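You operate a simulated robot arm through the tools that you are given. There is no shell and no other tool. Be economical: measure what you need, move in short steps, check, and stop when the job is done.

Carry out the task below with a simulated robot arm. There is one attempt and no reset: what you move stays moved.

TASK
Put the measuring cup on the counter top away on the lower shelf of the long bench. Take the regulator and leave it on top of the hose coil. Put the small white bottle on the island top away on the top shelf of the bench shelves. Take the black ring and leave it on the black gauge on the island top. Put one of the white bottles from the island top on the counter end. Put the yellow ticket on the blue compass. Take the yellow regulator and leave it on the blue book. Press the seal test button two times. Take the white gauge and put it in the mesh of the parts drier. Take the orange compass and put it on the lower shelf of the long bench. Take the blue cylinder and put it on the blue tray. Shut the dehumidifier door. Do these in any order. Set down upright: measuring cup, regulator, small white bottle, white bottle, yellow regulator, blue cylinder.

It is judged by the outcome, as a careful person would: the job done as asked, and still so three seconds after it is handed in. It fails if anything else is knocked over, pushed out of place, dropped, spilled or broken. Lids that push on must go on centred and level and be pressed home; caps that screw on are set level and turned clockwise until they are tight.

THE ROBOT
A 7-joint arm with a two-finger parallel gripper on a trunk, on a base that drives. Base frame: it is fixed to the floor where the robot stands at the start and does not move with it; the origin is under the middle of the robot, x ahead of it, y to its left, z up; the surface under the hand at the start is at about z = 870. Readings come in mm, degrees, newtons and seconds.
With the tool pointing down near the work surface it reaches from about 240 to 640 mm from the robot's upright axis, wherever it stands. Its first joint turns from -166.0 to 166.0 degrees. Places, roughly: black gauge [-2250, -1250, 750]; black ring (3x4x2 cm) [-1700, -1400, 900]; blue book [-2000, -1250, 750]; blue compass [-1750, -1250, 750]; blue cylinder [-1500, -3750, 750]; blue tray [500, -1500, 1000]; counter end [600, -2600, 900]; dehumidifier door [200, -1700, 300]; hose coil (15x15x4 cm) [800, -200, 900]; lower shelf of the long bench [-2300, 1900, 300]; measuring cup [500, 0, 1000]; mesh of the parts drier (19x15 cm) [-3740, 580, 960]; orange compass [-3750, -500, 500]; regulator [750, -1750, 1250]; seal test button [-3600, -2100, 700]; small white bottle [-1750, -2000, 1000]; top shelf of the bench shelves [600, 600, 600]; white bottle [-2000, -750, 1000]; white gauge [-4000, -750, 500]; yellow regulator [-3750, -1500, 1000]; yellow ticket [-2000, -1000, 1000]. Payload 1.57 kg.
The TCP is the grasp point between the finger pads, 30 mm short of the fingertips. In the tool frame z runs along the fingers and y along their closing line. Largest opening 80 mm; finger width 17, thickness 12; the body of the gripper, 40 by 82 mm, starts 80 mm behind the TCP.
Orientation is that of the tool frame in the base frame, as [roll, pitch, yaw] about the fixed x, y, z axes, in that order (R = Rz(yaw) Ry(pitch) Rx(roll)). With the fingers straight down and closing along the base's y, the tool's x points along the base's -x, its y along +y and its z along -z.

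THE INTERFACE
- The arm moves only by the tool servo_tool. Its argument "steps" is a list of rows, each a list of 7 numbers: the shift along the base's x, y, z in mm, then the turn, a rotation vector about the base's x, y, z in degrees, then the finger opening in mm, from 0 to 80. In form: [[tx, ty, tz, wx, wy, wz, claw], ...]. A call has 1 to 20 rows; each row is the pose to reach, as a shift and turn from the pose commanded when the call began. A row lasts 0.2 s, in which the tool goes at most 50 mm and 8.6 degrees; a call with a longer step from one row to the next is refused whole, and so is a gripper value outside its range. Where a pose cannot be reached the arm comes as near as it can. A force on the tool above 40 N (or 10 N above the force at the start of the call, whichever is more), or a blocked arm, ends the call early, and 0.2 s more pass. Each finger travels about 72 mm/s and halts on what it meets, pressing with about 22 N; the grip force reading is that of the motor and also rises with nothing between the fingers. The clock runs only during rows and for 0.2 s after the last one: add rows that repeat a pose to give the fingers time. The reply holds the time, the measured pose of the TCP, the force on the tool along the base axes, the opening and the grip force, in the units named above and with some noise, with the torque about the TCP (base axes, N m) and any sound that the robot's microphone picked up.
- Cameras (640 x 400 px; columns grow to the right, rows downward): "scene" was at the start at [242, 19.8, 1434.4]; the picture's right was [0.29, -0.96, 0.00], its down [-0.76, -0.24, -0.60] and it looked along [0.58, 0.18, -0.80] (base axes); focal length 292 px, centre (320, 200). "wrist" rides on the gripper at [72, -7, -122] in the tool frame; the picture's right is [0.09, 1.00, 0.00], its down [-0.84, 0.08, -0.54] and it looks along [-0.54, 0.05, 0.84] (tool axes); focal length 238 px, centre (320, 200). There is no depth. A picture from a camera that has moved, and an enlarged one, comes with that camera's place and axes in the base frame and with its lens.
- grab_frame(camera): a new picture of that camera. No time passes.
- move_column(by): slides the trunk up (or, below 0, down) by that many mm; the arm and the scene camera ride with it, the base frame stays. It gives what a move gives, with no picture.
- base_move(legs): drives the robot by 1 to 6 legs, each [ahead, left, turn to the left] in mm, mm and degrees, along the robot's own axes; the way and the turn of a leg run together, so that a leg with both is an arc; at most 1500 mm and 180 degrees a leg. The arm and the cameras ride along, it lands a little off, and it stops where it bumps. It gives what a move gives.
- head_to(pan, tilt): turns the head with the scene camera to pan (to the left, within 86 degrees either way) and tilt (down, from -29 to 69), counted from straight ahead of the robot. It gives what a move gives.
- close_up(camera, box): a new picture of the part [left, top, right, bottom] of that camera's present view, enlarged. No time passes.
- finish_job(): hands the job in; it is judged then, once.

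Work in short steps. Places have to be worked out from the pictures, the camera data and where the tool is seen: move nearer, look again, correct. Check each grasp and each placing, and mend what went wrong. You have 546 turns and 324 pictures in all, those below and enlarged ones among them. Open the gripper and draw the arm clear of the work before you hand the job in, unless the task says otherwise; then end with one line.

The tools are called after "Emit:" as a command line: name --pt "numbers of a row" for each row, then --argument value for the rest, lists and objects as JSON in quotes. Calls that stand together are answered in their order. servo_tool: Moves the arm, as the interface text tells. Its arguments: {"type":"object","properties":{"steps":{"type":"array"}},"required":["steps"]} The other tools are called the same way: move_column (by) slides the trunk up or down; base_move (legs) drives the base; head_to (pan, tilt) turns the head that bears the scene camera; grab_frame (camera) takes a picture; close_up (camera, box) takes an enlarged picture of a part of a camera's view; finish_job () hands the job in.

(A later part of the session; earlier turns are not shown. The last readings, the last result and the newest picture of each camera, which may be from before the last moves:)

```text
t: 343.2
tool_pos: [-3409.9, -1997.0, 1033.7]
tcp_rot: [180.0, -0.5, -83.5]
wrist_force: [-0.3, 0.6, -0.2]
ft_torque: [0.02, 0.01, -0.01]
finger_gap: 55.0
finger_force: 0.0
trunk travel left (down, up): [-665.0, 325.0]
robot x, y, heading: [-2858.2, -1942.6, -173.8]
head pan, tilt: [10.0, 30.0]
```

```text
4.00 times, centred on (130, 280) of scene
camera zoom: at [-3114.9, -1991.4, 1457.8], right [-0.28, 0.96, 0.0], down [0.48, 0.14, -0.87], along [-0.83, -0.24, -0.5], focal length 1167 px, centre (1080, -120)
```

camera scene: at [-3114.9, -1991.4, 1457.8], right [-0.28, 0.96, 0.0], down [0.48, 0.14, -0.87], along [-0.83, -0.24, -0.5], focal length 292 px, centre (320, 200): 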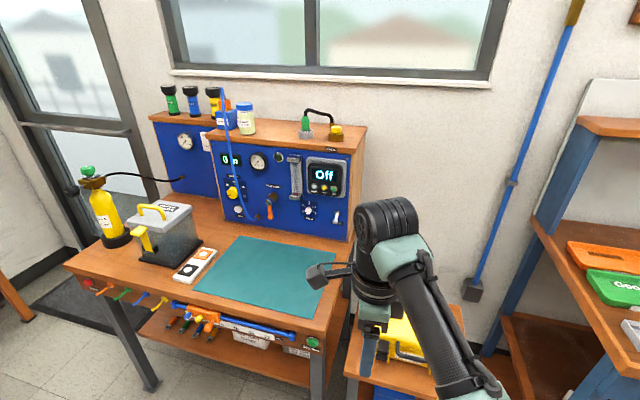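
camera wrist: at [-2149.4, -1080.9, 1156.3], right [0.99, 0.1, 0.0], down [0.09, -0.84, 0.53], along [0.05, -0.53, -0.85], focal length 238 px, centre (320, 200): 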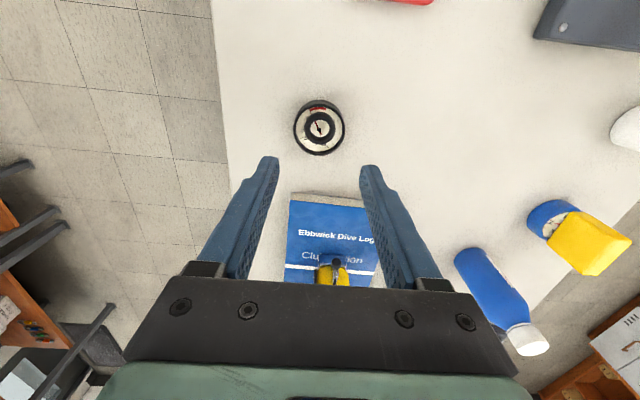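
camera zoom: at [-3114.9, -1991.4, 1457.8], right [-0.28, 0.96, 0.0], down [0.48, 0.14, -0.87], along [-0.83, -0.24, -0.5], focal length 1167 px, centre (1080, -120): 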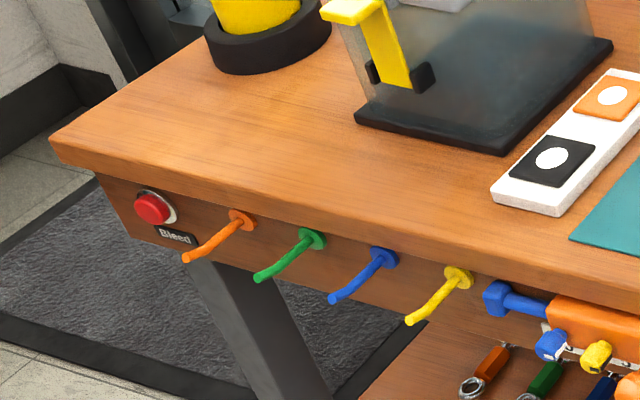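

The green "Seal test" button is ≈(-3590,-2150,715), facing +x. I straighten heading, line up, lower the trunk, and pitch the tool horizontal with closed fingers.

Emit:
base_move --legs '[[0, 0, -6.2], [0, 200, 0]]'

Emit:
move_column --by -300

Emit:
servo_tool --pt "10 0 0 0 8 0 30" --pt "20 0 0 0 16 0 0" --pt "30 0 0 0 24 0 0" --pt "40 0 0 0 32 0 0" --pt "50 0 0 0 40 0 0" --pt "60 0 0 0 48 0 0" --pt "60 0 0 0 56 0 0" --pt "60 0 0 0 64 0 0" --pt "60 0 0 0 72 0 0" --pt "60 0 0 0 80 0 0" --pt "60 0 0 0 80 0 0"

Emit:
grab_frame --camera "wrist"

Emit:
grab_frame --camera "scene"

```text
t: 345.4
tool_pos: [-3413.1, -2139.4, 1034.5]
tcp_rot: [180.0, -0.5, -89.7]
wrist_force: [-0.3, -0.3, 0.3]
ft_torque: [0.01, -0.01, 0.01]
finger_gap: 54.8
finger_force: 0.0
trunk travel left (down, up): [-665.0, 325.0]
robot x, y, heading: [-2859.2, -2146.2, -180.0]
head pan, tilt: [10.0, 30.0]
```

```text
t: 348.4
tool_pos: [-3413.1, -2137.9, 734.1]
tcp_rot: [180.0, -0.7, -89.5]
wrist_force: [0.2, -0.4, -0.4]
ft_torque: [0.0, 0.02, -0.02]
finger_gap: 54.9
finger_force: 0.0
trunk travel left (down, up): [-365.0, 625.0]
robot x, y, heading: [-2858.2, -2144.2, -180.0]
head pan, tilt: [10.0, 30.0]
```

```text
t: 350.8
tool_pos: [-3352.5, -2137.5, 733.7]
tcp_rot: [99.9, 0.3, -89.4]
wrist_force: [0.3, 0.1, 0.5]
ft_torque: [0.0, 0.03, -0.02]
finger_gap: 0.0
finger_force: 21.2
trunk travel left (down, up): [-365.0, 625.0]
robot x, y, heading: [-2861.1, -2143.8, -179.8]
head pan, tilt: [10.0, 30.0]
```

```text
232 pictures are left
camera wrist: at [-3230.4, -2208.3, 747.2], right [-0.17, -0.1, 0.98], down [0.51, 0.84, 0.17], along [-0.84, 0.53, -0.09], focal length 238 px, centre (320, 200)
```

wrist: 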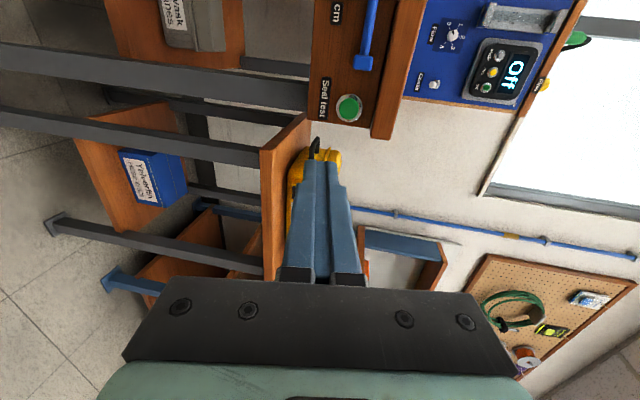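

```text
231 pictures are left
camera scene: at [-3117.8, -2163.5, 1157.9], right [-0.18, 0.98, 0.0], down [0.49, 0.09, -0.87], along [-0.85, -0.15, -0.5], focal length 292 px, centre (320, 200)
```

scene: 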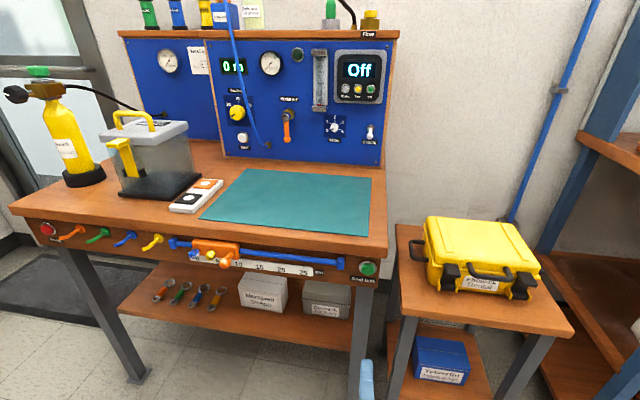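

Triangulated button: (-3583,-2144,735). Drive ahead 100, align the closed tip with it, and look.

Emit:
base_move --legs '[[100, 0, 0]]'

Emit:
servo_tool --pt "-20 -6 6 0 0 0 0" --pt "-55 -6 6 0 0 0 0" --pt "-55 -6 6 0 0 0 0"

Emit:
grab_frame --camera "wrist"

Emit:
grab_frame --camera "scene"

```text
t: 351.9
tool_pos: [-3449.4, -2137.1, 733.4]
tcp_rot: [100.0, 0.3, -89.6]
wrist_force: [0.8, 0.3, 0.2]
ft_torque: [0.02, 0.02, -0.02]
finger_gap: 0.3
finger_force: 21.2
trunk travel left (down, up): [-365.0, 625.0]
robot x, y, heading: [-2958.1, -2143.9, 179.8]
head pan, tilt: [10.0, 30.0]
```

```text
t: 352.7
tool_pos: [-3504.9, -2144.0, 738.9]
tcp_rot: [100.0, 0.3, -89.5]
wrist_force: [0.0, -0.9, -0.2]
ft_torque: [0.01, 0.0, 0.01]
finger_gap: 0.0
finger_force: 21.1
trunk travel left (down, up): [-365.0, 625.0]
robot x, y, heading: [-2957.0, -2145.2, 180.2]
head pan, tilt: [10.0, 30.0]
```

```text
230 pictures are left
camera wrist: at [-3383.2, -2215.3, 751.6], right [-0.17, -0.1, 0.98], down [0.51, 0.84, 0.17], along [-0.84, 0.53, -0.09], focal length 238 px, centre (320, 200)
```

wrist: 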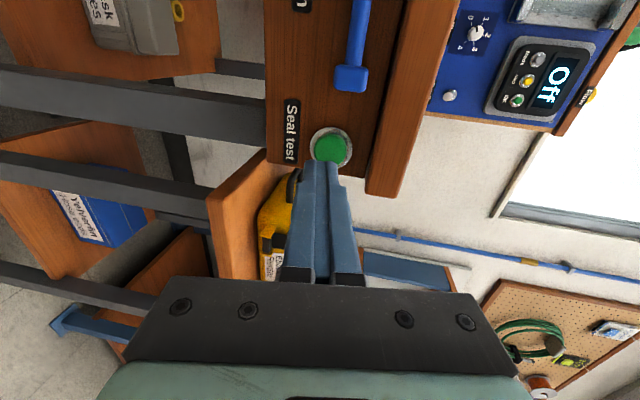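

```text
229 pictures are left
camera scene: at [-3215.5, -2163.0, 1157.8], right [-0.17, 0.98, 0.0], down [0.49, 0.09, -0.87], along [-0.85, -0.15, -0.5], focal length 292 px, centre (320, 200)
```

scene: 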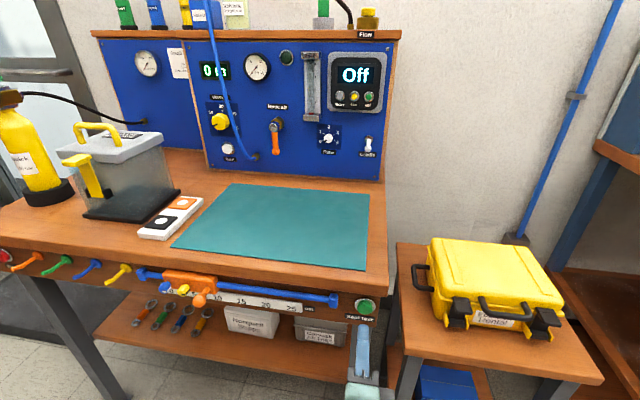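

Aligned (button at y -2144, z 734; tip z 734). Advance slowly to press.

Emit:
servo_tool --pt "-15 0 0 0 0 0 0" --pt "-25 0 0 0 0 0 0" --pt "-32 0 0 0 0 0 0" --pt "-37 0 0 0 0 0 0"

```text
t: 353.7
tool_pos: [-3541.7, -2142.7, 739.0]
tcp_rot: [100.0, 0.3, -89.5]
wrist_force: [2.0, 0.0, 0.6]
ft_torque: [0.0, 0.02, -0.01]
finger_gap: 0.2
finger_force: 21.2
trunk travel left (down, up): [-365.0, 625.0]
robot x, y, heading: [-2956.8, -2141.8, 180.2]
head pan, tilt: [10.0, 30.0]
```

Emit:
servo_tool --pt "-3 0 0 0 0 0 0" --pt "-6 0 0 0 0 0 0"

```text
t: 354.3
tool_pos: [-3546.6, -2144.4, 739.8]
tcp_rot: [100.0, 0.1, -89.4]
wrist_force: [11.6, -0.3, 0.3]
ft_torque: [-0.03, 0.0, 0.05]
finger_gap: 0.2
finger_force: 21.5
trunk travel left (down, up): [-365.0, 625.0]
robot x, y, heading: [-2959.6, -2143.6, 180.1]
head pan, tilt: [10.0, 30.0]
heard: click
```

A click at 11.6 N: one press. I retreat 15 mm and press again the same way.

Emit:
servo_tool --pt "7 0 0 0 0 0 0" --pt "16 0 0 0 0 0 0" --pt "16 0 0 0 0 0 0"

Emit:
close_up --camera "scene" --box '[180, 20, 420, 380]'

```text
t: 355.1
tool_pos: [-3531.2, -2143.2, 740.9]
tcp_rot: [100.0, 0.4, -89.5]
wrist_force: [-0.1, -0.6, -0.1]
ft_torque: [0.0, -0.06, -0.02]
finger_gap: 0.0
finger_force: 21.5
trunk travel left (down, up): [-365.0, 625.0]
robot x, y, heading: [-2955.8, -2146.6, 179.9]
head pan, tilt: [10.0, 30.0]
```

```text
1.11 times, centred on (300, 200) of scene
camera zoom: at [-3215.5, -2163.0, 1157.9], right [-0.17, 0.98, 0.0], down [0.49, 0.09, -0.87], along [-0.85, -0.15, -0.5], focal length 324 px, centre (342, 200)
```

zoom: 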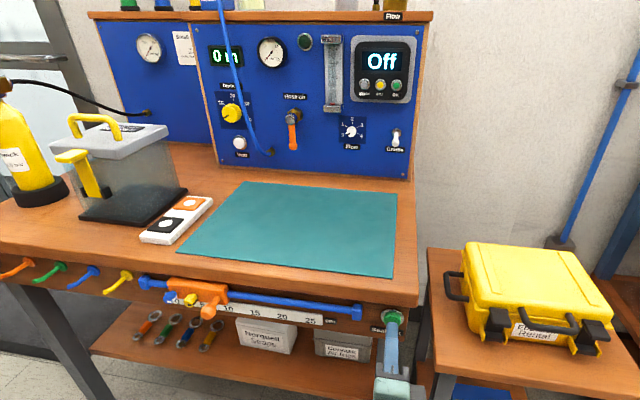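

Emit:
servo_tool --pt "-7 0 0 0 0 0 0" --pt "-13 0 0 0 0 0 0" --pt "-16 0 0 0 0 0 0"

```text
t: 355.9
tool_pos: [-3546.7, -2141.9, 741.3]
tcp_rot: [100.0, 0.3, -89.5]
wrist_force: [14.2, 1.1, 0.0]
ft_torque: [0.03, 0.07, -0.05]
finger_gap: 0.3
finger_force: 20.8
trunk travel left (down, up): [-365.0, 625.0]
robot x, y, heading: [-2959.0, -2144.2, 180.0]
head pan, tilt: [10.0, 30.0]
heard: click
```

Second click: done. I retreat, then in free space roll the tool 90° so the camera is on top and closing is horizontal.

Emit:
servo_tool --pt "15 0 0 0 0 0 0" --pt "50 0 0 0 0 0 0" --pt "50 0 0 0 0 0 0"

Emit:
base_move --legs '[[-150, 0, 0]]'

Emit:
servo_tool --pt "0 0 0 -8.2 0 -1.4 40" --pt "0 0 0 -16.4 0 -2.8 80" --pt "0 0 0 -24.6 0 -4.2 80" --pt "0 0 0 -32.8 0 -5.7 80" --pt "0 0 0 -41 0 -7.1 80" --pt "0 0 0 -49.2 0 -8.5 80" --pt "0 0 0 -57.4 0 -9.9 80" --pt "0 0 0 -65.6 0 -11.3 80" --pt "0 0 0 -73.8 0 -12.7 80" --pt "0 0 0 -82 0 -14.2 80" --pt "0 0 0 -88.6 0 -15.3 80" --pt "0 0 0 -88.6 0 -15.3 80"

```text
t: 356.7
tool_pos: [-3497.9, -2142.7, 740.9]
tcp_rot: [100.0, 0.3, -89.5]
wrist_force: [0.4, -0.5, 0.5]
ft_torque: [0.0, -0.02, 0.01]
finger_gap: 0.1
finger_force: 21.1
trunk travel left (down, up): [-365.0, 625.0]
robot x, y, heading: [-2959.0, -2145.1, 179.8]
head pan, tilt: [10.0, 30.0]
```

```text
t: 358.1
tool_pos: [-3348.5, -2142.5, 741.0]
tcp_rot: [100.0, 0.3, -89.4]
wrist_force: [-0.7, -1.0, 0.3]
ft_torque: [0.02, -0.01, -0.03]
finger_gap: 0.0
finger_force: 21.5
trunk travel left (down, up): [-365.0, 625.0]
robot x, y, heading: [-2804.3, -2144.8, -180.1]
head pan, tilt: [10.0, 30.0]
```

```text
t: 360.7
tool_pos: [-3347.7, -2142.8, 740.8]
tcp_rot: [178.4, -80.7, -178.0]
wrist_force: [-0.9, 0.0, 0.1]
ft_torque: [-0.03, -0.03, 0.0]
finger_gap: 79.7
finger_force: 0.2
trunk travel left (down, up): [-365.0, 625.0]
robot x, y, heading: [-2807.4, -2144.2, -179.8]
head pan, tilt: [10.0, 30.0]
```

Now around the south end of the island: sidestep to y≈-2780, raise the trunk, and look before crossing.

Emit:
base_move --legs '[[0, 620, -0.2]]'

Emit:
move_column --by 300

Emit:
head_to --pan 86 --tilt 20

Emit:
grab_frame --camera "scene"

```text
t: 364.2
tool_pos: [-3348.6, -2763.5, 740.4]
tcp_rot: [177.5, -80.6, -177.2]
wrist_force: [0.6, -0.6, 0.5]
ft_torque: [-0.05, -0.02, -0.01]
finger_gap: 80.0
finger_force: 0.1
trunk travel left (down, up): [-365.0, 625.0]
robot x, y, heading: [-2805.8, -2765.4, -180.1]
head pan, tilt: [10.0, 30.0]
```

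```text
t: 367.2
tool_pos: [-3347.1, -2762.5, 1041.3]
tcp_rot: [177.4, -80.7, -177.2]
wrist_force: [0.1, 0.8, 0.5]
ft_torque: [-0.03, -0.02, -0.03]
finger_gap: 79.8
finger_force: 0.1
trunk travel left (down, up): [-665.0, 325.0]
robot x, y, heading: [-2804.6, -2762.6, -179.9]
head pan, tilt: [10.0, 30.0]
```

```text
t: 368.6
tool_pos: [-3347.2, -2764.0, 1041.3]
tcp_rot: [177.3, -80.8, -177.2]
wrist_force: [-0.2, -1.3, 0.0]
ft_torque: [-0.04, 0.02, 0.01]
finger_gap: 80.0
finger_force: 0.1
trunk travel left (down, up): [-665.0, 325.0]
robot x, y, heading: [-2809.0, -2764.9, -179.8]
head pan, tilt: [85.9, 20.0]
```

```text
227 pictures are left
camera scene: at [-2981.9, -2860.7, 1473.9], right [-1.0, 0.07, 0.0], down [0.02, 0.34, -0.94], along [-0.07, -0.94, -0.34], focal length 292 px, centre (320, 200)
```

scene: 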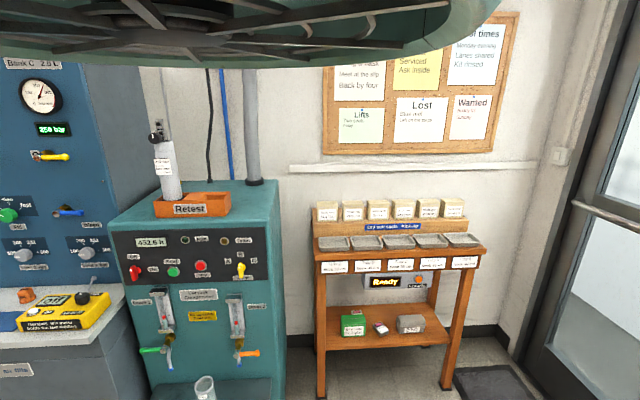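

Clear: machine fronts are at y≈-3480. Drive east 1600 then north to the bottle side.

Emit:
base_move --legs '[[-850, 0, 0], [-850, 0, 0], [0, -830, 0]]'

Emit:
head_to --pan 0 --tilt 35

Emit:
grab_frame --camera "scene"

```text
t: 381.2
tool_pos: [-1652.6, -1960.0, 1041.0]
tcp_rot: [177.7, -80.7, -177.0]
wrist_force: [0.0, -0.5, -0.3]
ft_torque: [0.03, 0.0, -0.03]
finger_gap: 80.0
finger_force: 0.1
trunk travel left (down, up): [-665.0, 325.0]
robot x, y, heading: [-1114.1, -1960.4, -179.4]
head pan, tilt: [85.9, 20.0]
```

```text
t: 382.8
tool_pos: [-1651.9, -1959.7, 1041.1]
tcp_rot: [177.6, -80.7, -176.9]
wrist_force: [0.8, 0.0, 0.5]
ft_torque: [0.02, -0.01, 0.02]
finger_gap: 79.6
finger_force: 0.1
trunk travel left (down, up): [-665.0, 325.0]
robot x, y, heading: [-1110.8, -1958.7, -179.3]
head pan, tilt: [0.0, 35.0]
```

```text
226 pictures are left
camera scene: at [-1368.6, -1962.4, 1450.1], right [-0.01, 1.0, 0.0], down [0.57, 0.0, -0.82], along [-0.82, -0.01, -0.57], focal length 292 px, centre (320, 200)
```

scene: 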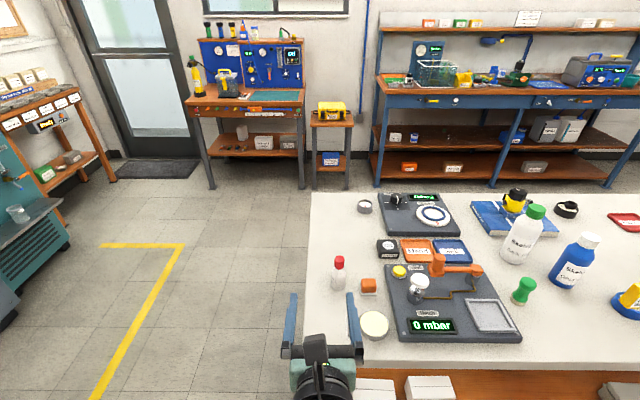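

Small white bottle: axis ≈(-1837,-1923), top z≈967, with an orange cube and puck close on its right, so I'll grip high. I align, tilt to 60°, and look.

Emit:
base_move --legs '[[0, -36, -0.7], [60, 0, 0]]'

Emit:
servo_tool --pt "0 0 0 0 -7 0 60" --pt "0 0 0 0 -14 0 60" --pt "0 0 -10 0 -20.7 0 60" --pt "0 0 -30 0 -20.7 0 60" --pt "0 0 -30 0 -20.7 0 60"

Emit:
grab_frame --camera "wrist"

```text
t: 384.2
tool_pos: [-1711.9, -1916.4, 1041.4]
tcp_rot: [177.6, -80.7, -177.8]
wrist_force: [-0.5, -0.1, 0.5]
ft_torque: [-0.02, 0.01, -0.01]
finger_gap: 79.8
finger_force: 0.1
trunk travel left (down, up): [-665.0, 325.0]
robot x, y, heading: [-1171.1, -1920.3, 179.6]
head pan, tilt: [0.0, 35.0]
```

```text
t: 385.4
tool_pos: [-1710.6, -1916.2, 1011.0]
tcp_rot: [179.3, -60.0, -179.3]
wrist_force: [-0.4, 0.1, -1.2]
ft_torque: [0.01, 0.0, 0.0]
finger_gap: 60.0
finger_force: 0.2
trunk travel left (down, up): [-665.0, 325.0]
robot x, y, heading: [-1172.1, -1921.2, 179.9]
head pan, tilt: [0.0, 35.0]
```

```text
225 pictures are left
camera wrist: at [-1642.1, -1923.5, 1132.1], right [-0.05, 1.0, 0.09], down [0.89, 0.08, -0.45], along [-0.46, 0.06, -0.89], focal length 238 px, centre (320, 200)
```

wrist: 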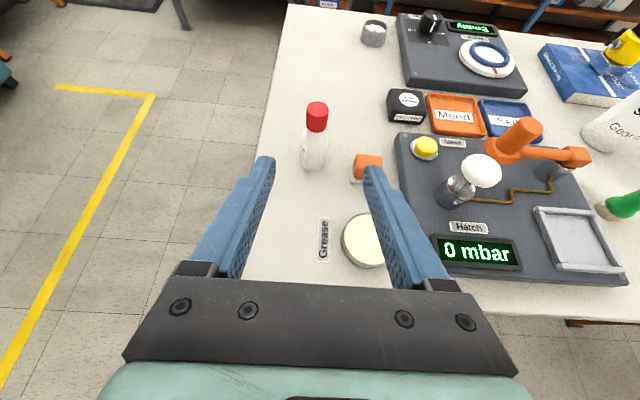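

Bottle axis y≈-1918. Approach along the tool axis to (-1827,-1918,926).

Emit:
servo_tool --pt "0 -2 -18 0 0 0 60" --pt "-35 -2 -38 0 0 0 60" --pt "-70 -2 -58 0 0 0 60" --pt "-100 -2 -75 0 0 0 60" --pt "-116 -2 -85 0 0 0 60" --pt "-116 -2 -85 0 0 0 60"

Emit:
grab_frame --camera "wrist"

```text
t: 386.9
tool_pos: [-1825.1, -1918.3, 926.4]
tcp_rot: [179.2, -60.0, -179.1]
wrist_force: [-0.2, 0.0, 0.8]
ft_torque: [-0.02, 0.04, 0.0]
finger_gap: 60.0
finger_force: 0.0
trunk travel left (down, up): [-665.0, 325.0]
robot x, y, heading: [-1168.1, -1920.3, 179.9]
head pan, tilt: [0.0, 35.0]
```

```text
224 pictures are left
camera wrist: at [-1756.6, -1926.4, 1048.9], right [-0.05, 1.0, 0.09], down [0.89, 0.08, -0.45], along [-0.46, 0.06, -0.89], focal length 238 px, centre (320, 200)
```

wrist: 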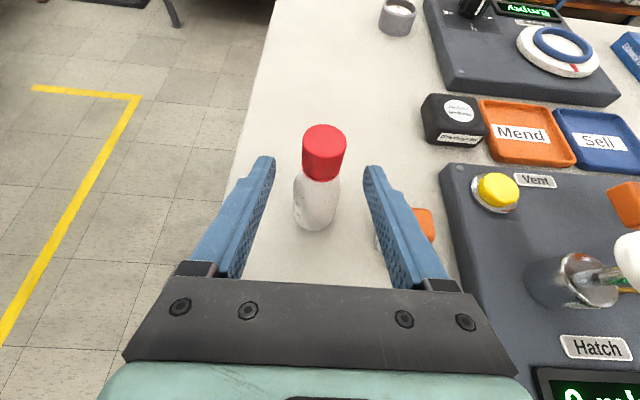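

Bottle is between the fingers. Close.

Emit:
servo_tool --pt "-3 0 0 0 0 0 45" --pt "-3 0 0 0 0 0 32" --pt "-3 0 0 0 0 0 20" --pt "-3 0 0 0 0 0 20" --pt "-3 0 0 0 0 0 20"

Emit:
servo_tool --pt "0 0 30 0 0 0 20" --pt "0 0 70 0 0 0 20" --pt "30 0 100 0 0 0 20" --pt "70 0 120 0 0 0 20" --pt "110 0 120 0 0 0 20" --pt "110 0 120 0 0 0 20"

Emit:
grab_frame --camera "wrist"

```text
t: 388.1
tool_pos: [-1829.4, -1918.7, 925.9]
tcp_rot: [179.3, -60.0, -179.2]
wrist_force: [0.1, -0.2, 1.1]
ft_torque: [0.0, 0.04, 0.0]
finger_gap: 29.4
finger_force: 22.4
trunk travel left (down, up): [-665.0, 325.0]
robot x, y, heading: [-1169.4, -1920.2, 179.5]
head pan, tilt: [0.0, 35.0]
```

```text
t: 389.4
tool_pos: [-1720.0, -1916.0, 1046.3]
tcp_rot: [179.3, -60.0, -179.2]
wrist_force: [-0.1, 0.1, -0.3]
ft_torque: [-0.01, 0.02, 0.0]
finger_gap: 22.3
finger_force: 21.8
trunk travel left (down, up): [-665.0, 325.0]
robot x, y, heading: [-1170.9, -1920.6, 179.9]
head pan, tilt: [0.0, 35.0]
```

```text
223 pictures are left
camera wrist: at [-1650.1, -1923.2, 1167.9], right [-0.05, 1.0, 0.09], down [0.89, 0.08, -0.45], along [-0.46, 0.06, -0.89], focal length 238 px, centre (320, 200)
```

wrist: 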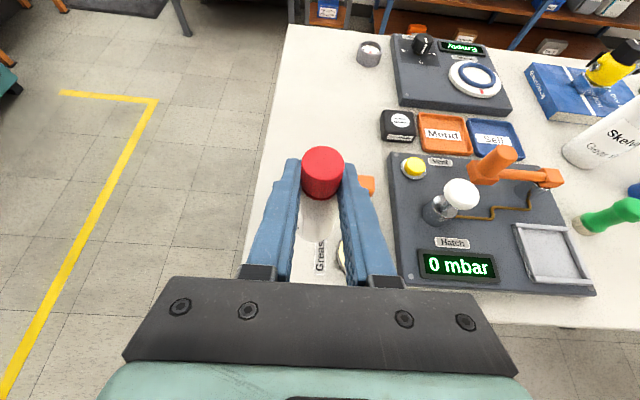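

The gap went from 29 to 22 mm, so the bottle slid to its neck. Check how it hangs.

Emit:
close_up --camera "scene" --box '[240, 230, 420, 360]'

Emit:
close_up --camera "wrist" --box '[250, 120, 390, 280]'

```text
3.08 times, centred on (330, 295) of scene
camera zoom: at [-1428.6, -1921.8, 1449.9], right [0.01, 1.0, 0.0], down [0.57, 0.0, -0.82], along [-0.82, 0.0, -0.57], focal length 898 px, centre (289, -92)
```

zoom: 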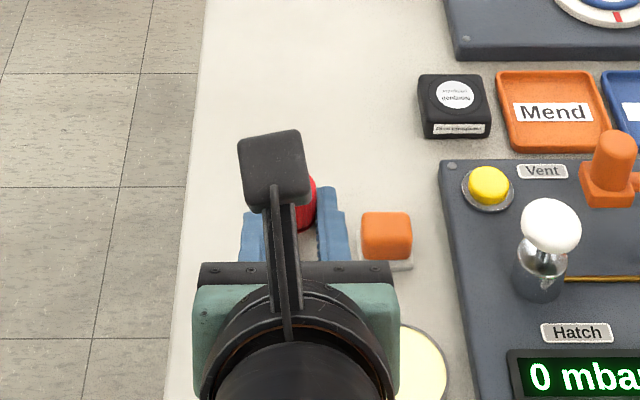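

```text
2.50 times, centred on (320, 200) of wrist
camera zoom: at [-1650.1, -1923.2, 1167.9], right [-0.05, 1.0, 0.09], down [0.89, 0.08, -0.45], along [-0.46, 0.06, -0.89], focal length 596 px, centre (320, 200)
```

zoom: 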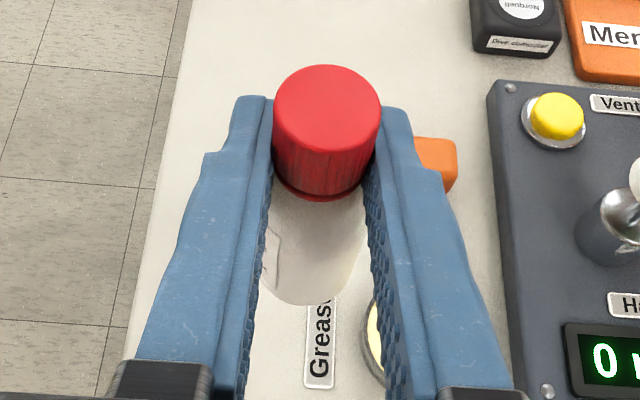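

It hangs by the neck below the cap. I carry it gently to the bench shelves: back off, turn around, drive to y≈600.

Emit:
base_move --legs '[[-200, 0, 0], [0, 0, -179.7], [0, 1300, 0], [0, 1220, 0], [850, 0, 0]]'

Emit:
head_to --pan 0 --tilt 35

Emit:
grab_frame --camera "scene"

Emit:
grab_frame --camera "wrist"

```text
t: 414.6
tool_pos: [451.1, 587.0, 1046.6]
tcp_rot: [179.2, -60.1, 0.1]
wrist_force: [-1.4, -0.1, 2.9]
ft_torque: [0.03, 0.16, -0.01]
finger_gap: 22.7
finger_force: 22.1
trunk travel left (down, up): [-665.0, 325.0]
robot x, y, heading: [-99.2, 600.5, -1.1]
head pan, tilt: [0.0, 35.0]
```

```text
t: 415.1
tool_pos: [451.0, 587.3, 1047.1]
tcp_rot: [179.0, -60.0, 0.1]
wrist_force: [-2.0, 1.0, 1.1]
ft_torque: [0.02, 0.1, -0.03]
finger_gap: 22.6
finger_force: 22.1
trunk travel left (down, up): [-665.0, 325.0]
robot x, y, heading: [-97.6, 599.1, -0.8]
head pan, tilt: [0.0, 35.0]
```

```text
220 pictures are left
camera scene: at [162.4, 593.3, 1450.2], right [-0.02, -1.0, 0.0], down [-0.57, 0.01, -0.82], along [0.82, -0.01, -0.57], focal length 292 px, centre (320, 200)
```

scene: 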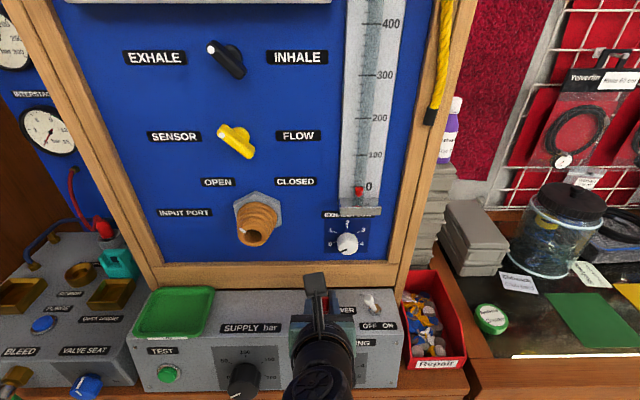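

```text
219 pictures are left
camera wrist: at [381.6, 595.9, 1168.5], right [0.03, -1.0, 0.09], down [-0.89, -0.07, -0.45], along [0.46, -0.06, -0.89], focal length 238 px, centre (320, 200)
```

wrist: 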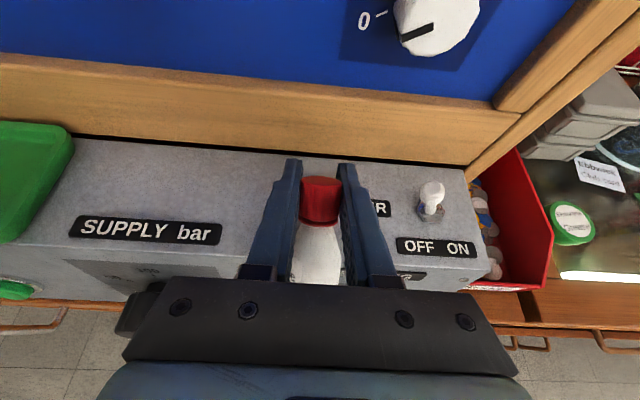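

The bottle bottom is brushing the control box (I went too near). Back straight off 400 and look.

Emit:
base_move --legs '[[-400, 0, 0]]'

Emit:
grab_frame --camera "scene"

Emit:
close_up --camera "wrist" --box '[250, 120, 390, 280]'

```text
t: 417.6
tool_pos: [58.7, 596.7, 1046.8]
tcp_rot: [179.2, -60.0, 0.3]
wrist_force: [0.1, 0.8, -0.3]
ft_torque: [-0.02, -0.03, -0.03]
finger_gap: 22.7
finger_force: 21.8
trunk travel left (down, up): [-665.0, 325.0]
robot x, y, heading: [-489.3, 605.0, -0.7]
head pan, tilt: [0.0, 35.0]
```

```text
218 pictures are left
camera scene: at [-231.4, 600.6, 1450.1], right [-0.01, -1.0, 0.0], down [-0.57, 0.01, -0.82], along [0.82, -0.01, -0.57], focal length 292 px, centre (320, 200)
```

scene: 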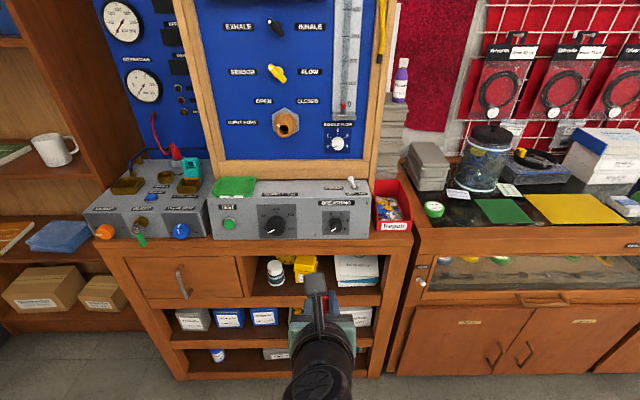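

```text
2.50 times, centred on (320, 200) of wrist
camera zoom: at [-12.2, 604.4, 1168.4], right [0.04, -1.0, 0.09], down [-0.89, -0.07, -0.45], along [0.46, -0.06, -0.89], focal length 596 px, centre (320, 200)
```

zoom: 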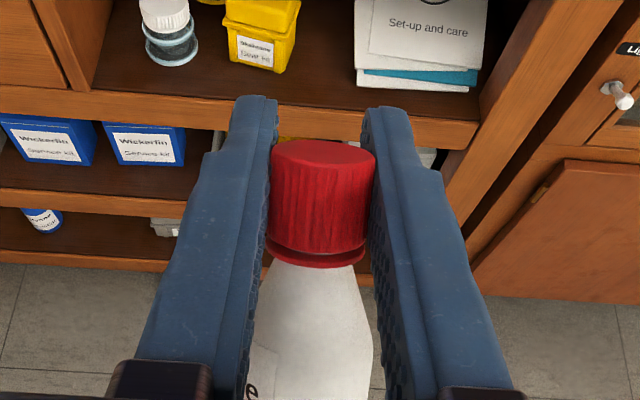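

The bottle pivoted in the grip (bottom toward me); I'll correct by tilting the tool more. Look closely at the top shelf.

Emit:
close_up --camera "scene" --box '[235, 235, 405, 345]'

Emit:
close_up --camera "wrist" --box '[220, 60, 420, 185]'

```text
3.64 times, centred on (320, 290) of scene
camera zoom: at [-231.4, 600.6, 1450.1], right [-0.01, -1.0, 0.0], down [-0.57, 0.01, -0.82], along [0.82, -0.01, -0.57], focal length 1061 px, centre (320, -127)
```

zoom: 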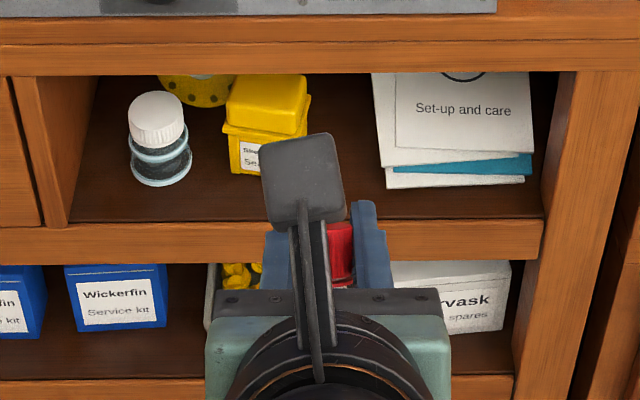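

```text
3.20 times, centred on (320, 122) of wrist
camera zoom: at [-12.2, 604.4, 1168.4], right [0.04, -1.0, 0.09], down [-0.89, -0.07, -0.45], along [0.46, -0.06, -0.89], focal length 763 px, centre (320, 448)
```

zoom: 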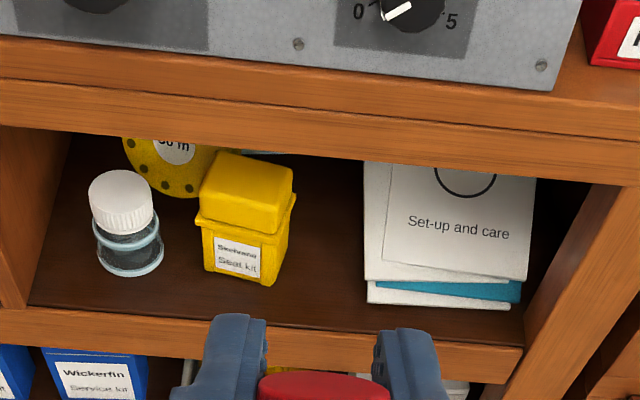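

Free gap on the top shelf: y 527–606, so I'll target (440, 567). The bottle leans about 45°, so I pitch the tool up 38° to bring it near upright and check.

Emit:
servo_tool --pt "0 0 0 0 -8 0 20" --pt "0 0 0 0 -16 0 20" --pt "0 0 0 0 -24 0 20" --pt "0 0 0 0 -32 0 20" --pt "0 0 0 0 -38 0 20" --pt "0 0 0 0 -38 0 20"

Emit:
close_up --camera "wrist" --box '[250, 100, 410, 220]'

Emit:
close_up --camera "scene" --box '[240, 260, 400, 400]'

```text
t: 419.0
tool_pos: [58.0, 596.6, 1045.9]
tcp_rot: [1.0, -82.0, 178.5]
wrist_force: [-0.1, 0.6, -0.2]
ft_torque: [-0.03, 0.01, 0.0]
finger_gap: 22.5
finger_force: 21.7
trunk travel left (down, up): [-665.0, 325.0]
robot x, y, heading: [-492.6, 605.5, -0.9]
head pan, tilt: [0.0, 35.0]
```

```text
3.33 times, centred on (330, 160) of wrist
camera zoom: at [-73.1, 604.5, 1099.1], right [-0.02, -1.0, 0.09], down [-0.42, -0.07, -0.9], along [0.91, -0.06, -0.42], focal length 794 px, centre (287, 333)
```

zoom: 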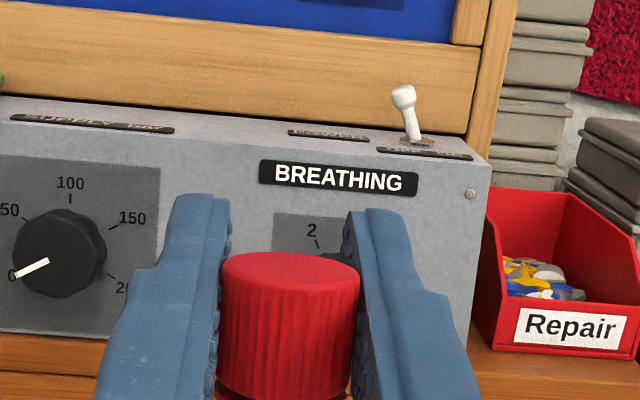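

```text
2.86 times, centred on (320, 330) of scene
camera zoom: at [-231.0, 600.7, 1450.0], right [-0.01, -1.0, 0.0], down [-0.57, 0.01, -0.82], along [0.82, -0.01, -0.57], focal length 834 px, centre (320, -171)
```

zoom: 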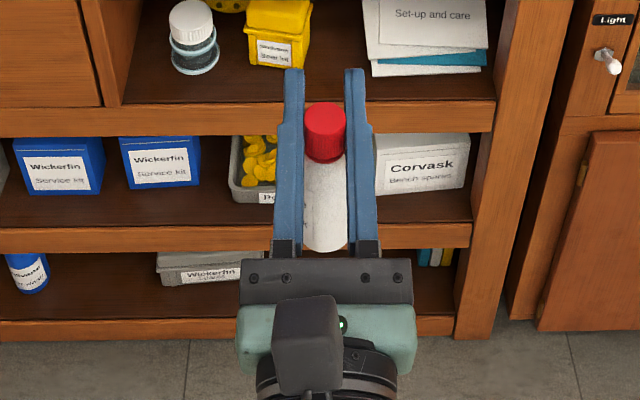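

The bottle now leans only about 7°. Lower the trunk to shelf height, line up with the gap and move nearer.

Emit:
move_column --by -305

Emit:
base_move --legs '[[0, -30, 0.9], [240, 0, 0]]'

Emit:
head_to --pan 0 --tilt 25

Emit:
grab_frame --camera "scene"

Emit:
grab_frame --camera "wrist"

```text
t: 422.1
tool_pos: [57.6, 595.1, 741.9]
tcp_rot: [0.7, -81.9, 178.8]
wrist_force: [0.2, 0.0, -0.4]
ft_torque: [0.0, 0.03, -0.01]
finger_gap: 22.6
finger_force: 22.1
trunk travel left (down, up): [-360.0, 630.0]
robot x, y, heading: [-489.0, 599.7, -1.0]
head pan, tilt: [0.0, 35.0]
```

```text
t: 424.3
tool_pos: [296.4, 579.9, 741.2]
tcp_rot: [0.6, -81.9, -180.0]
wrist_force: [-0.8, -0.1, -2.0]
ft_torque: [0.02, 0.01, 0.02]
finger_gap: 22.4
finger_force: 21.7
trunk travel left (down, up): [-360.0, 630.0]
robot x, y, heading: [-248.9, 576.7, 0.4]
head pan, tilt: [0.0, 35.0]
```

```text
t: 425.0
tool_pos: [297.3, 578.8, 741.2]
tcp_rot: [0.6, -81.9, 179.9]
wrist_force: [-1.2, -0.8, -1.4]
ft_torque: [0.01, 0.02, -0.01]
finger_gap: 22.5
finger_force: 22.1
trunk travel left (down, up): [-360.0, 630.0]
robot x, y, heading: [-253.6, 575.9, 0.4]
head pan, tilt: [0.0, 25.0]
```

```text
212 pictures are left
camera scene: at [11.4, 577.2, 1160.8], right [0.01, -1.0, 0.0], down [-0.42, 0.0, -0.91], along [0.91, 0.01, -0.42], focal length 292 px, centre (320, 200)
```

scene: 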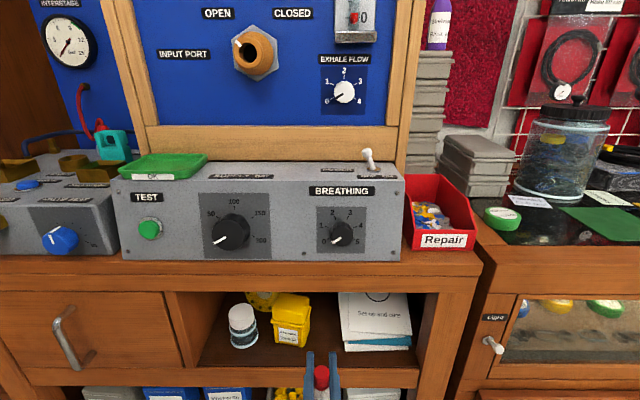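

```text
211 pictures are left
camera wrist: at [165.3, 584.5, 794.4], right [0.0, -1.0, 0.09], down [-0.42, -0.08, -0.9], along [0.91, -0.04, -0.42], focal length 238 px, centre (320, 200)
```

wrist: 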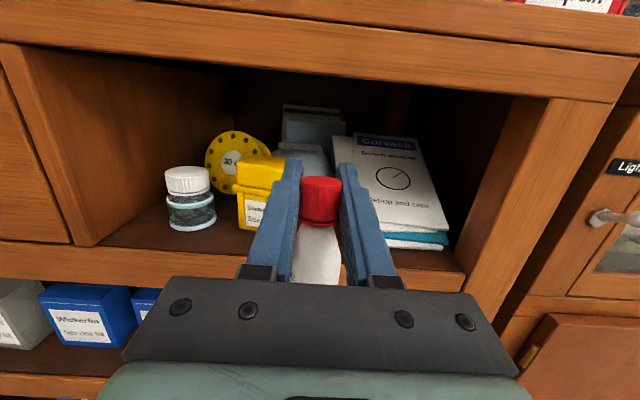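

Shelf edge confirmed at x≈406, z≈604. Move in to (430, 567) and lower to contact slowly.

Emit:
servo_tool --pt "30 -6 0 0 0 0 20" --pt "65 -12 0 0 0 0 20" --pt "100 -12 0 0 0 0 20" --pt "133 -12 0 0 0 0 20" --pt "133 -12 -15 0 0 0 20" --pt "133 -12 -15 0 0 0 20"

Emit:
grab_frame --camera "wrist"

Emit:
close_up --camera "scene" --box '[200, 270, 440, 400]'

```text
t: 426.4
tool_pos: [429.6, 565.8, 725.5]
tcp_rot: [0.7, -81.9, 179.8]
wrist_force: [0.2, 0.6, -0.2]
ft_torque: [0.04, -0.01, 0.0]
finger_gap: 22.6
finger_force: 21.4
trunk travel left (down, up): [-360.0, 630.0]
robot x, y, heading: [-252.5, 578.1, 0.5]
head pan, tilt: [0.0, 25.0]
```

```text
210 pictures are left
camera wrist: at [298.7, 571.3, 779.5], right [0.0, -1.0, 0.09], down [-0.42, -0.08, -0.9], along [0.91, -0.04, -0.42], focal length 238 px, centre (320, 200)
```

wrist: 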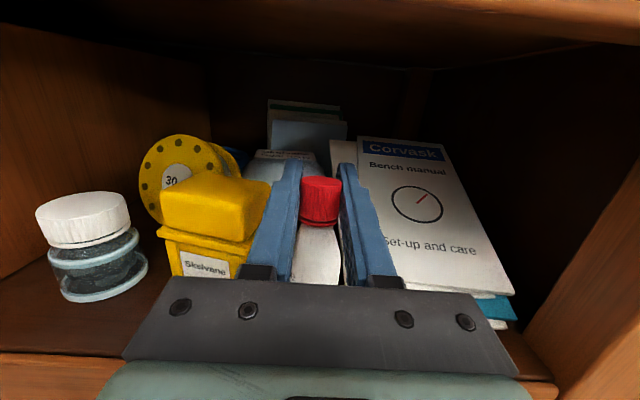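

```text
2.67 times, centred on (320, 335) of scene
camera zoom: at [11.4, 577.2, 1160.8], right [0.01, -1.0, 0.0], down [-0.42, 0.0, -0.91], along [0.91, 0.01, -0.42], focal length 778 px, centre (320, -160)
```

zoom: 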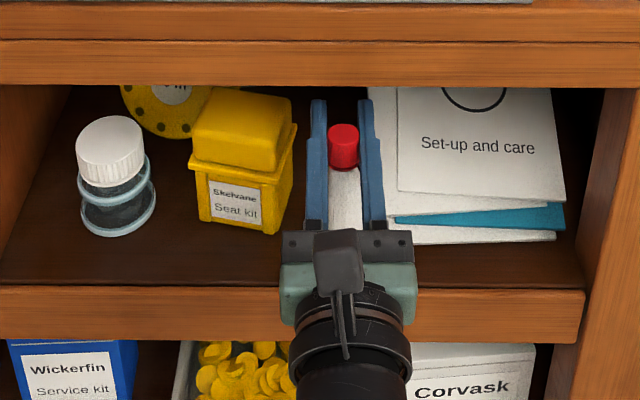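

Shift 6 mm left for margin from the manual and lower to contact.

Emit:
servo_tool --pt "0 6 0 0 0 0 20" --pt "0 6 -8 0 0 0 20" --pt "0 6 -14 0 0 0 20" --pt "0 6 -20 0 0 0 20" --pt "0 6 -24 0 0 0 20" --pt "0 6 -24 0 0 0 20"

```text
t: 427.8
tool_pos: [429.5, 573.5, 703.2]
tcp_rot: [0.7, -81.8, 179.8]
wrist_force: [-0.7, -0.5, -0.8]
ft_torque: [0.01, -0.03, 0.01]
finger_gap: 22.4
finger_force: 21.6
trunk travel left (down, up): [-360.0, 630.0]
robot x, y, heading: [-253.6, 575.1, 0.4]
head pan, tilt: [0.0, 25.0]
```

Emit:
servo_tool --pt "0 0 -4 0 0 0 20" --pt "0 0 -8 0 0 0 20" --pt "0 0 -12 0 0 0 20"

Emit:
close_up --camera "scene" --box '[200, 270, 440, 400]'

```text
t: 428.6
tool_pos: [428.8, 572.0, 693.2]
tcp_rot: [0.7, -81.8, 179.9]
wrist_force: [0.1, -1.4, 3.1]
ft_torque: [0.0, 0.01, 0.0]
finger_gap: 22.3
finger_force: 22.2
trunk travel left (down, up): [-360.0, 630.0]
robot x, y, heading: [-252.1, 581.5, 0.5]
head pan, tilt: [0.0, 25.0]
```

```text
2.67 times, centred on (320, 335) of scene
camera zoom: at [11.1, 577.2, 1161.0], right [0.01, -1.0, 0.0], down [-0.42, 0.0, -0.91], along [0.91, 0.01, -0.42], focal length 778 px, centre (320, -160)
```

zoom: 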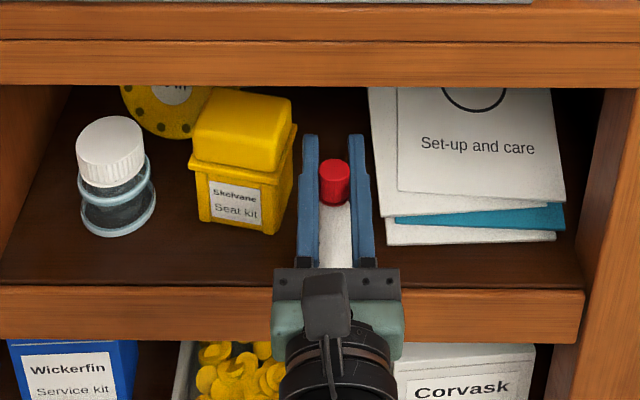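

Contact begins. Press a few mm more so the bottle rights itself, watching force.

Emit:
servo_tool --pt "0 0 -2 0 0 0 20" --pt "0 0 -4 0 0 0 20"

Emit:
close_up --camera "wrist" --box '[240, 150, 400, 290]'

```text
t: 429.2
tool_pos: [428.9, 572.3, 690.3]
tcp_rot: [0.4, -81.3, -179.8]
wrist_force: [-0.3, -1.9, 16.9]
ft_torque: [-0.17, 0.09, 0.02]
finger_gap: 22.7
finger_force: 22.3
trunk travel left (down, up): [-360.0, 630.0]
robot x, y, heading: [-251.0, 573.5, 0.3]
head pan, tilt: [0.0, 25.0]
```

```text
2.86 times, centred on (320, 220) of wrist
camera zoom: at [298.2, 578.4, 742.8], right [0.0, -1.0, 0.09], down [-0.41, -0.08, -0.91], along [0.91, -0.04, -0.41], focal length 681 px, centre (320, 143)
```

zoom: 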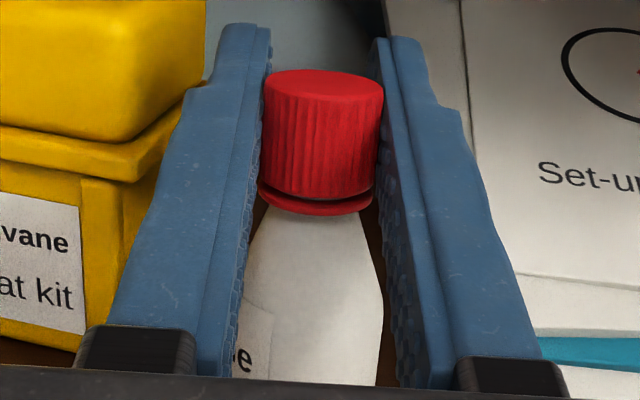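

Lean is small and the centre of mass is inside the base; release gently by opening a little, then check.

Emit:
servo_tool --pt "0 0 1 0 0 0 23" --pt "0 0 1 0 0 0 27" --pt "0 0 1 0 0 0 34" --pt "0 0 1 0 0 0 42" --pt "0 0 1 0 0 0 42"

Emit:
close_up --camera "wrist" --box '[240, 150, 400, 290]'

```text
t: 430.4
tool_pos: [429.3, 573.0, 686.8]
tcp_rot: [0.6, -82.0, -180.0]
wrist_force: [0.0, -0.4, 0.4]
ft_torque: [-0.02, -0.05, 0.0]
finger_gap: 41.8
finger_force: 0.0
trunk travel left (down, up): [-360.0, 630.0]
robot x, y, heading: [-248.7, 576.5, 0.7]
head pan, tilt: [0.0, 25.0]
```

```text
2.86 times, centred on (320, 220) of wrist
camera zoom: at [298.7, 578.4, 740.5], right [0.0, -1.0, 0.09], down [-0.42, -0.08, -0.9], along [0.91, -0.04, -0.42], focal length 681 px, centre (320, 143)
```

zoom: 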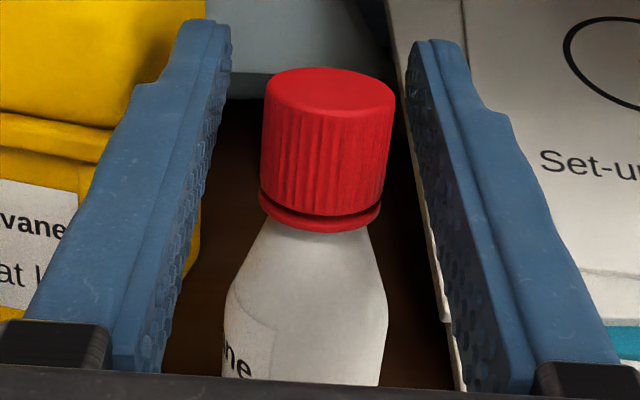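

It stands upright. Withdraw straight back and verify.

Emit:
servo_tool --pt "-30 0 0 0 0 0 42" --pt "-70 0 0 0 0 0 42" --pt "-110 0 0 0 0 0 42" --pt "-140 0 0 0 0 0 42" --pt "-140 0 0 0 0 0 42"

Emit:
base_move --legs '[[-350, 0, 0]]'

Emit:
grab_frame --camera "wrist"

Emit:
grab_frame --camera "scene"

```text
t: 431.6
tool_pos: [288.8, 573.9, 686.2]
tcp_rot: [0.5, -82.0, -179.9]
wrist_force: [-0.5, 0.3, -0.1]
ft_torque: [0.02, -0.02, -0.01]
finger_gap: 41.9
finger_force: 0.0
trunk travel left (down, up): [-360.0, 630.0]
robot x, y, heading: [-249.1, 575.2, 0.3]
head pan, tilt: [0.0, 25.0]
```

```text
t: 433.9
tool_pos: [-59.9, 568.6, 686.0]
tcp_rot: [0.6, -81.9, 179.8]
wrist_force: [0.1, -0.1, -0.9]
ft_torque: [-0.02, -0.02, 0.0]
finger_gap: 41.9
finger_force: 0.0
trunk travel left (down, up): [-360.0, 630.0]
robot x, y, heading: [-599.3, 573.5, 0.2]
head pan, tilt: [0.0, 25.0]
```

```text
205 pictures are left
camera wrist: at [-191.1, 575.0, 739.2], right [-0.01, -1.0, 0.09], down [-0.42, -0.08, -0.9], along [0.91, -0.05, -0.42], focal length 238 px, centre (320, 200)
```

wrist: 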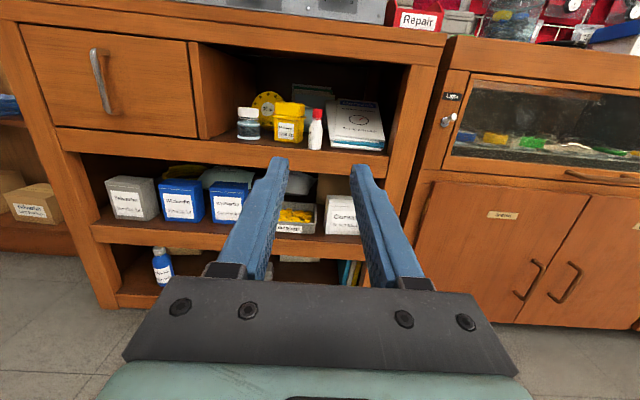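

```text
204 pictures are left
camera scene: at [-337.9, 574.1, 1160.9], right [0.0, -1.0, 0.0], down [-0.42, 0.0, -0.91], along [0.91, 0.0, -0.42], focal length 292 px, centre (320, 200)
```

scene: 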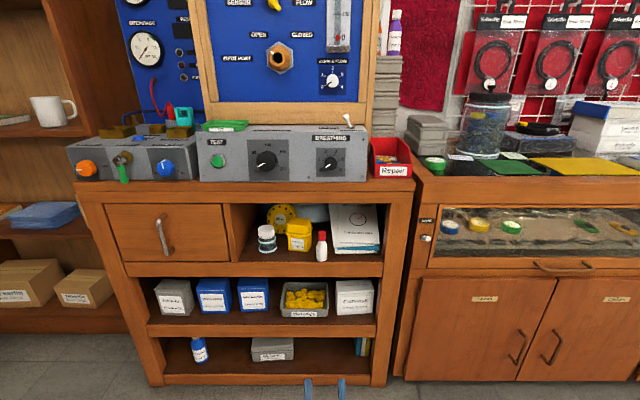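

Bottle placed. Next I go view the dehumidifier door, the regulator and the tray around y≈-1700.

Emit:
base_move --legs '[[-250, 0, 0], [0, -1200, 0], [0, -1000, 0]]'

Emit:
move_column --by 300

Emit:
head_to --pan 0 --tilt 20

Emit:
grab_frame --camera "scene"

```text
t: 446.1
tool_pos: [-314.9, -1634.1, 687.2]
tcp_rot: [0.7, -81.9, 179.1]
wrist_force: [-0.2, 0.3, 0.2]
ft_torque: [-0.01, -0.01, 0.0]
finger_gap: 42.0
finger_force: 0.1
trunk travel left (down, up): [-360.0, 630.0]
robot x, y, heading: [-856.6, -1621.9, -0.4]
head pan, tilt: [0.0, 25.0]
```

```text
t: 449.1
tool_pos: [-313.8, -1634.3, 985.2]
tcp_rot: [0.6, -81.8, 179.0]
wrist_force: [-1.0, 0.1, -0.3]
ft_torque: [-0.03, 0.02, -0.01]
finger_gap: 42.0
finger_force: 0.0
trunk travel left (down, up): [-660.0, 330.0]
robot x, y, heading: [-851.8, -1618.8, -0.5]
head pan, tilt: [0.0, 25.0]
```

```text
t: 449.8
tool_pos: [-314.3, -1635.1, 987.0]
tcp_rot: [0.6, -81.9, 179.2]
wrist_force: [-0.6, -0.5, 0.1]
ft_torque: [-0.01, -0.02, -0.04]
finger_gap: 42.1
finger_force: 0.0
trunk travel left (down, up): [-660.0, 330.0]
robot x, y, heading: [-856.6, -1620.5, -0.5]
head pan, tilt: [0.0, 20.0]
```

```text
203 pictures are left
camera scene: at [-591.6, -1626.8, 1468.9], right [-0.01, -1.0, 0.0], down [-0.34, 0.0, -0.94], along [0.94, -0.01, -0.34], focal length 292 px, centre (320, 200)
```

scene: 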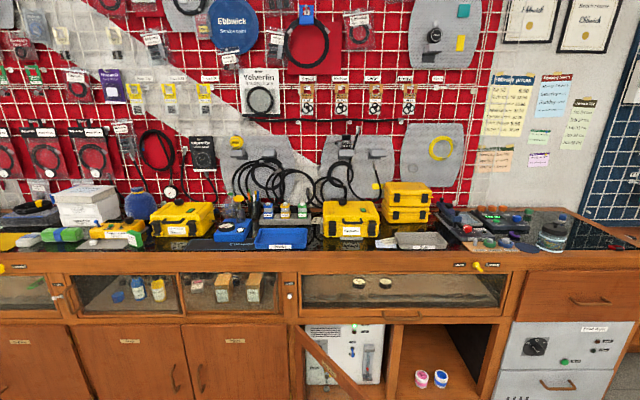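

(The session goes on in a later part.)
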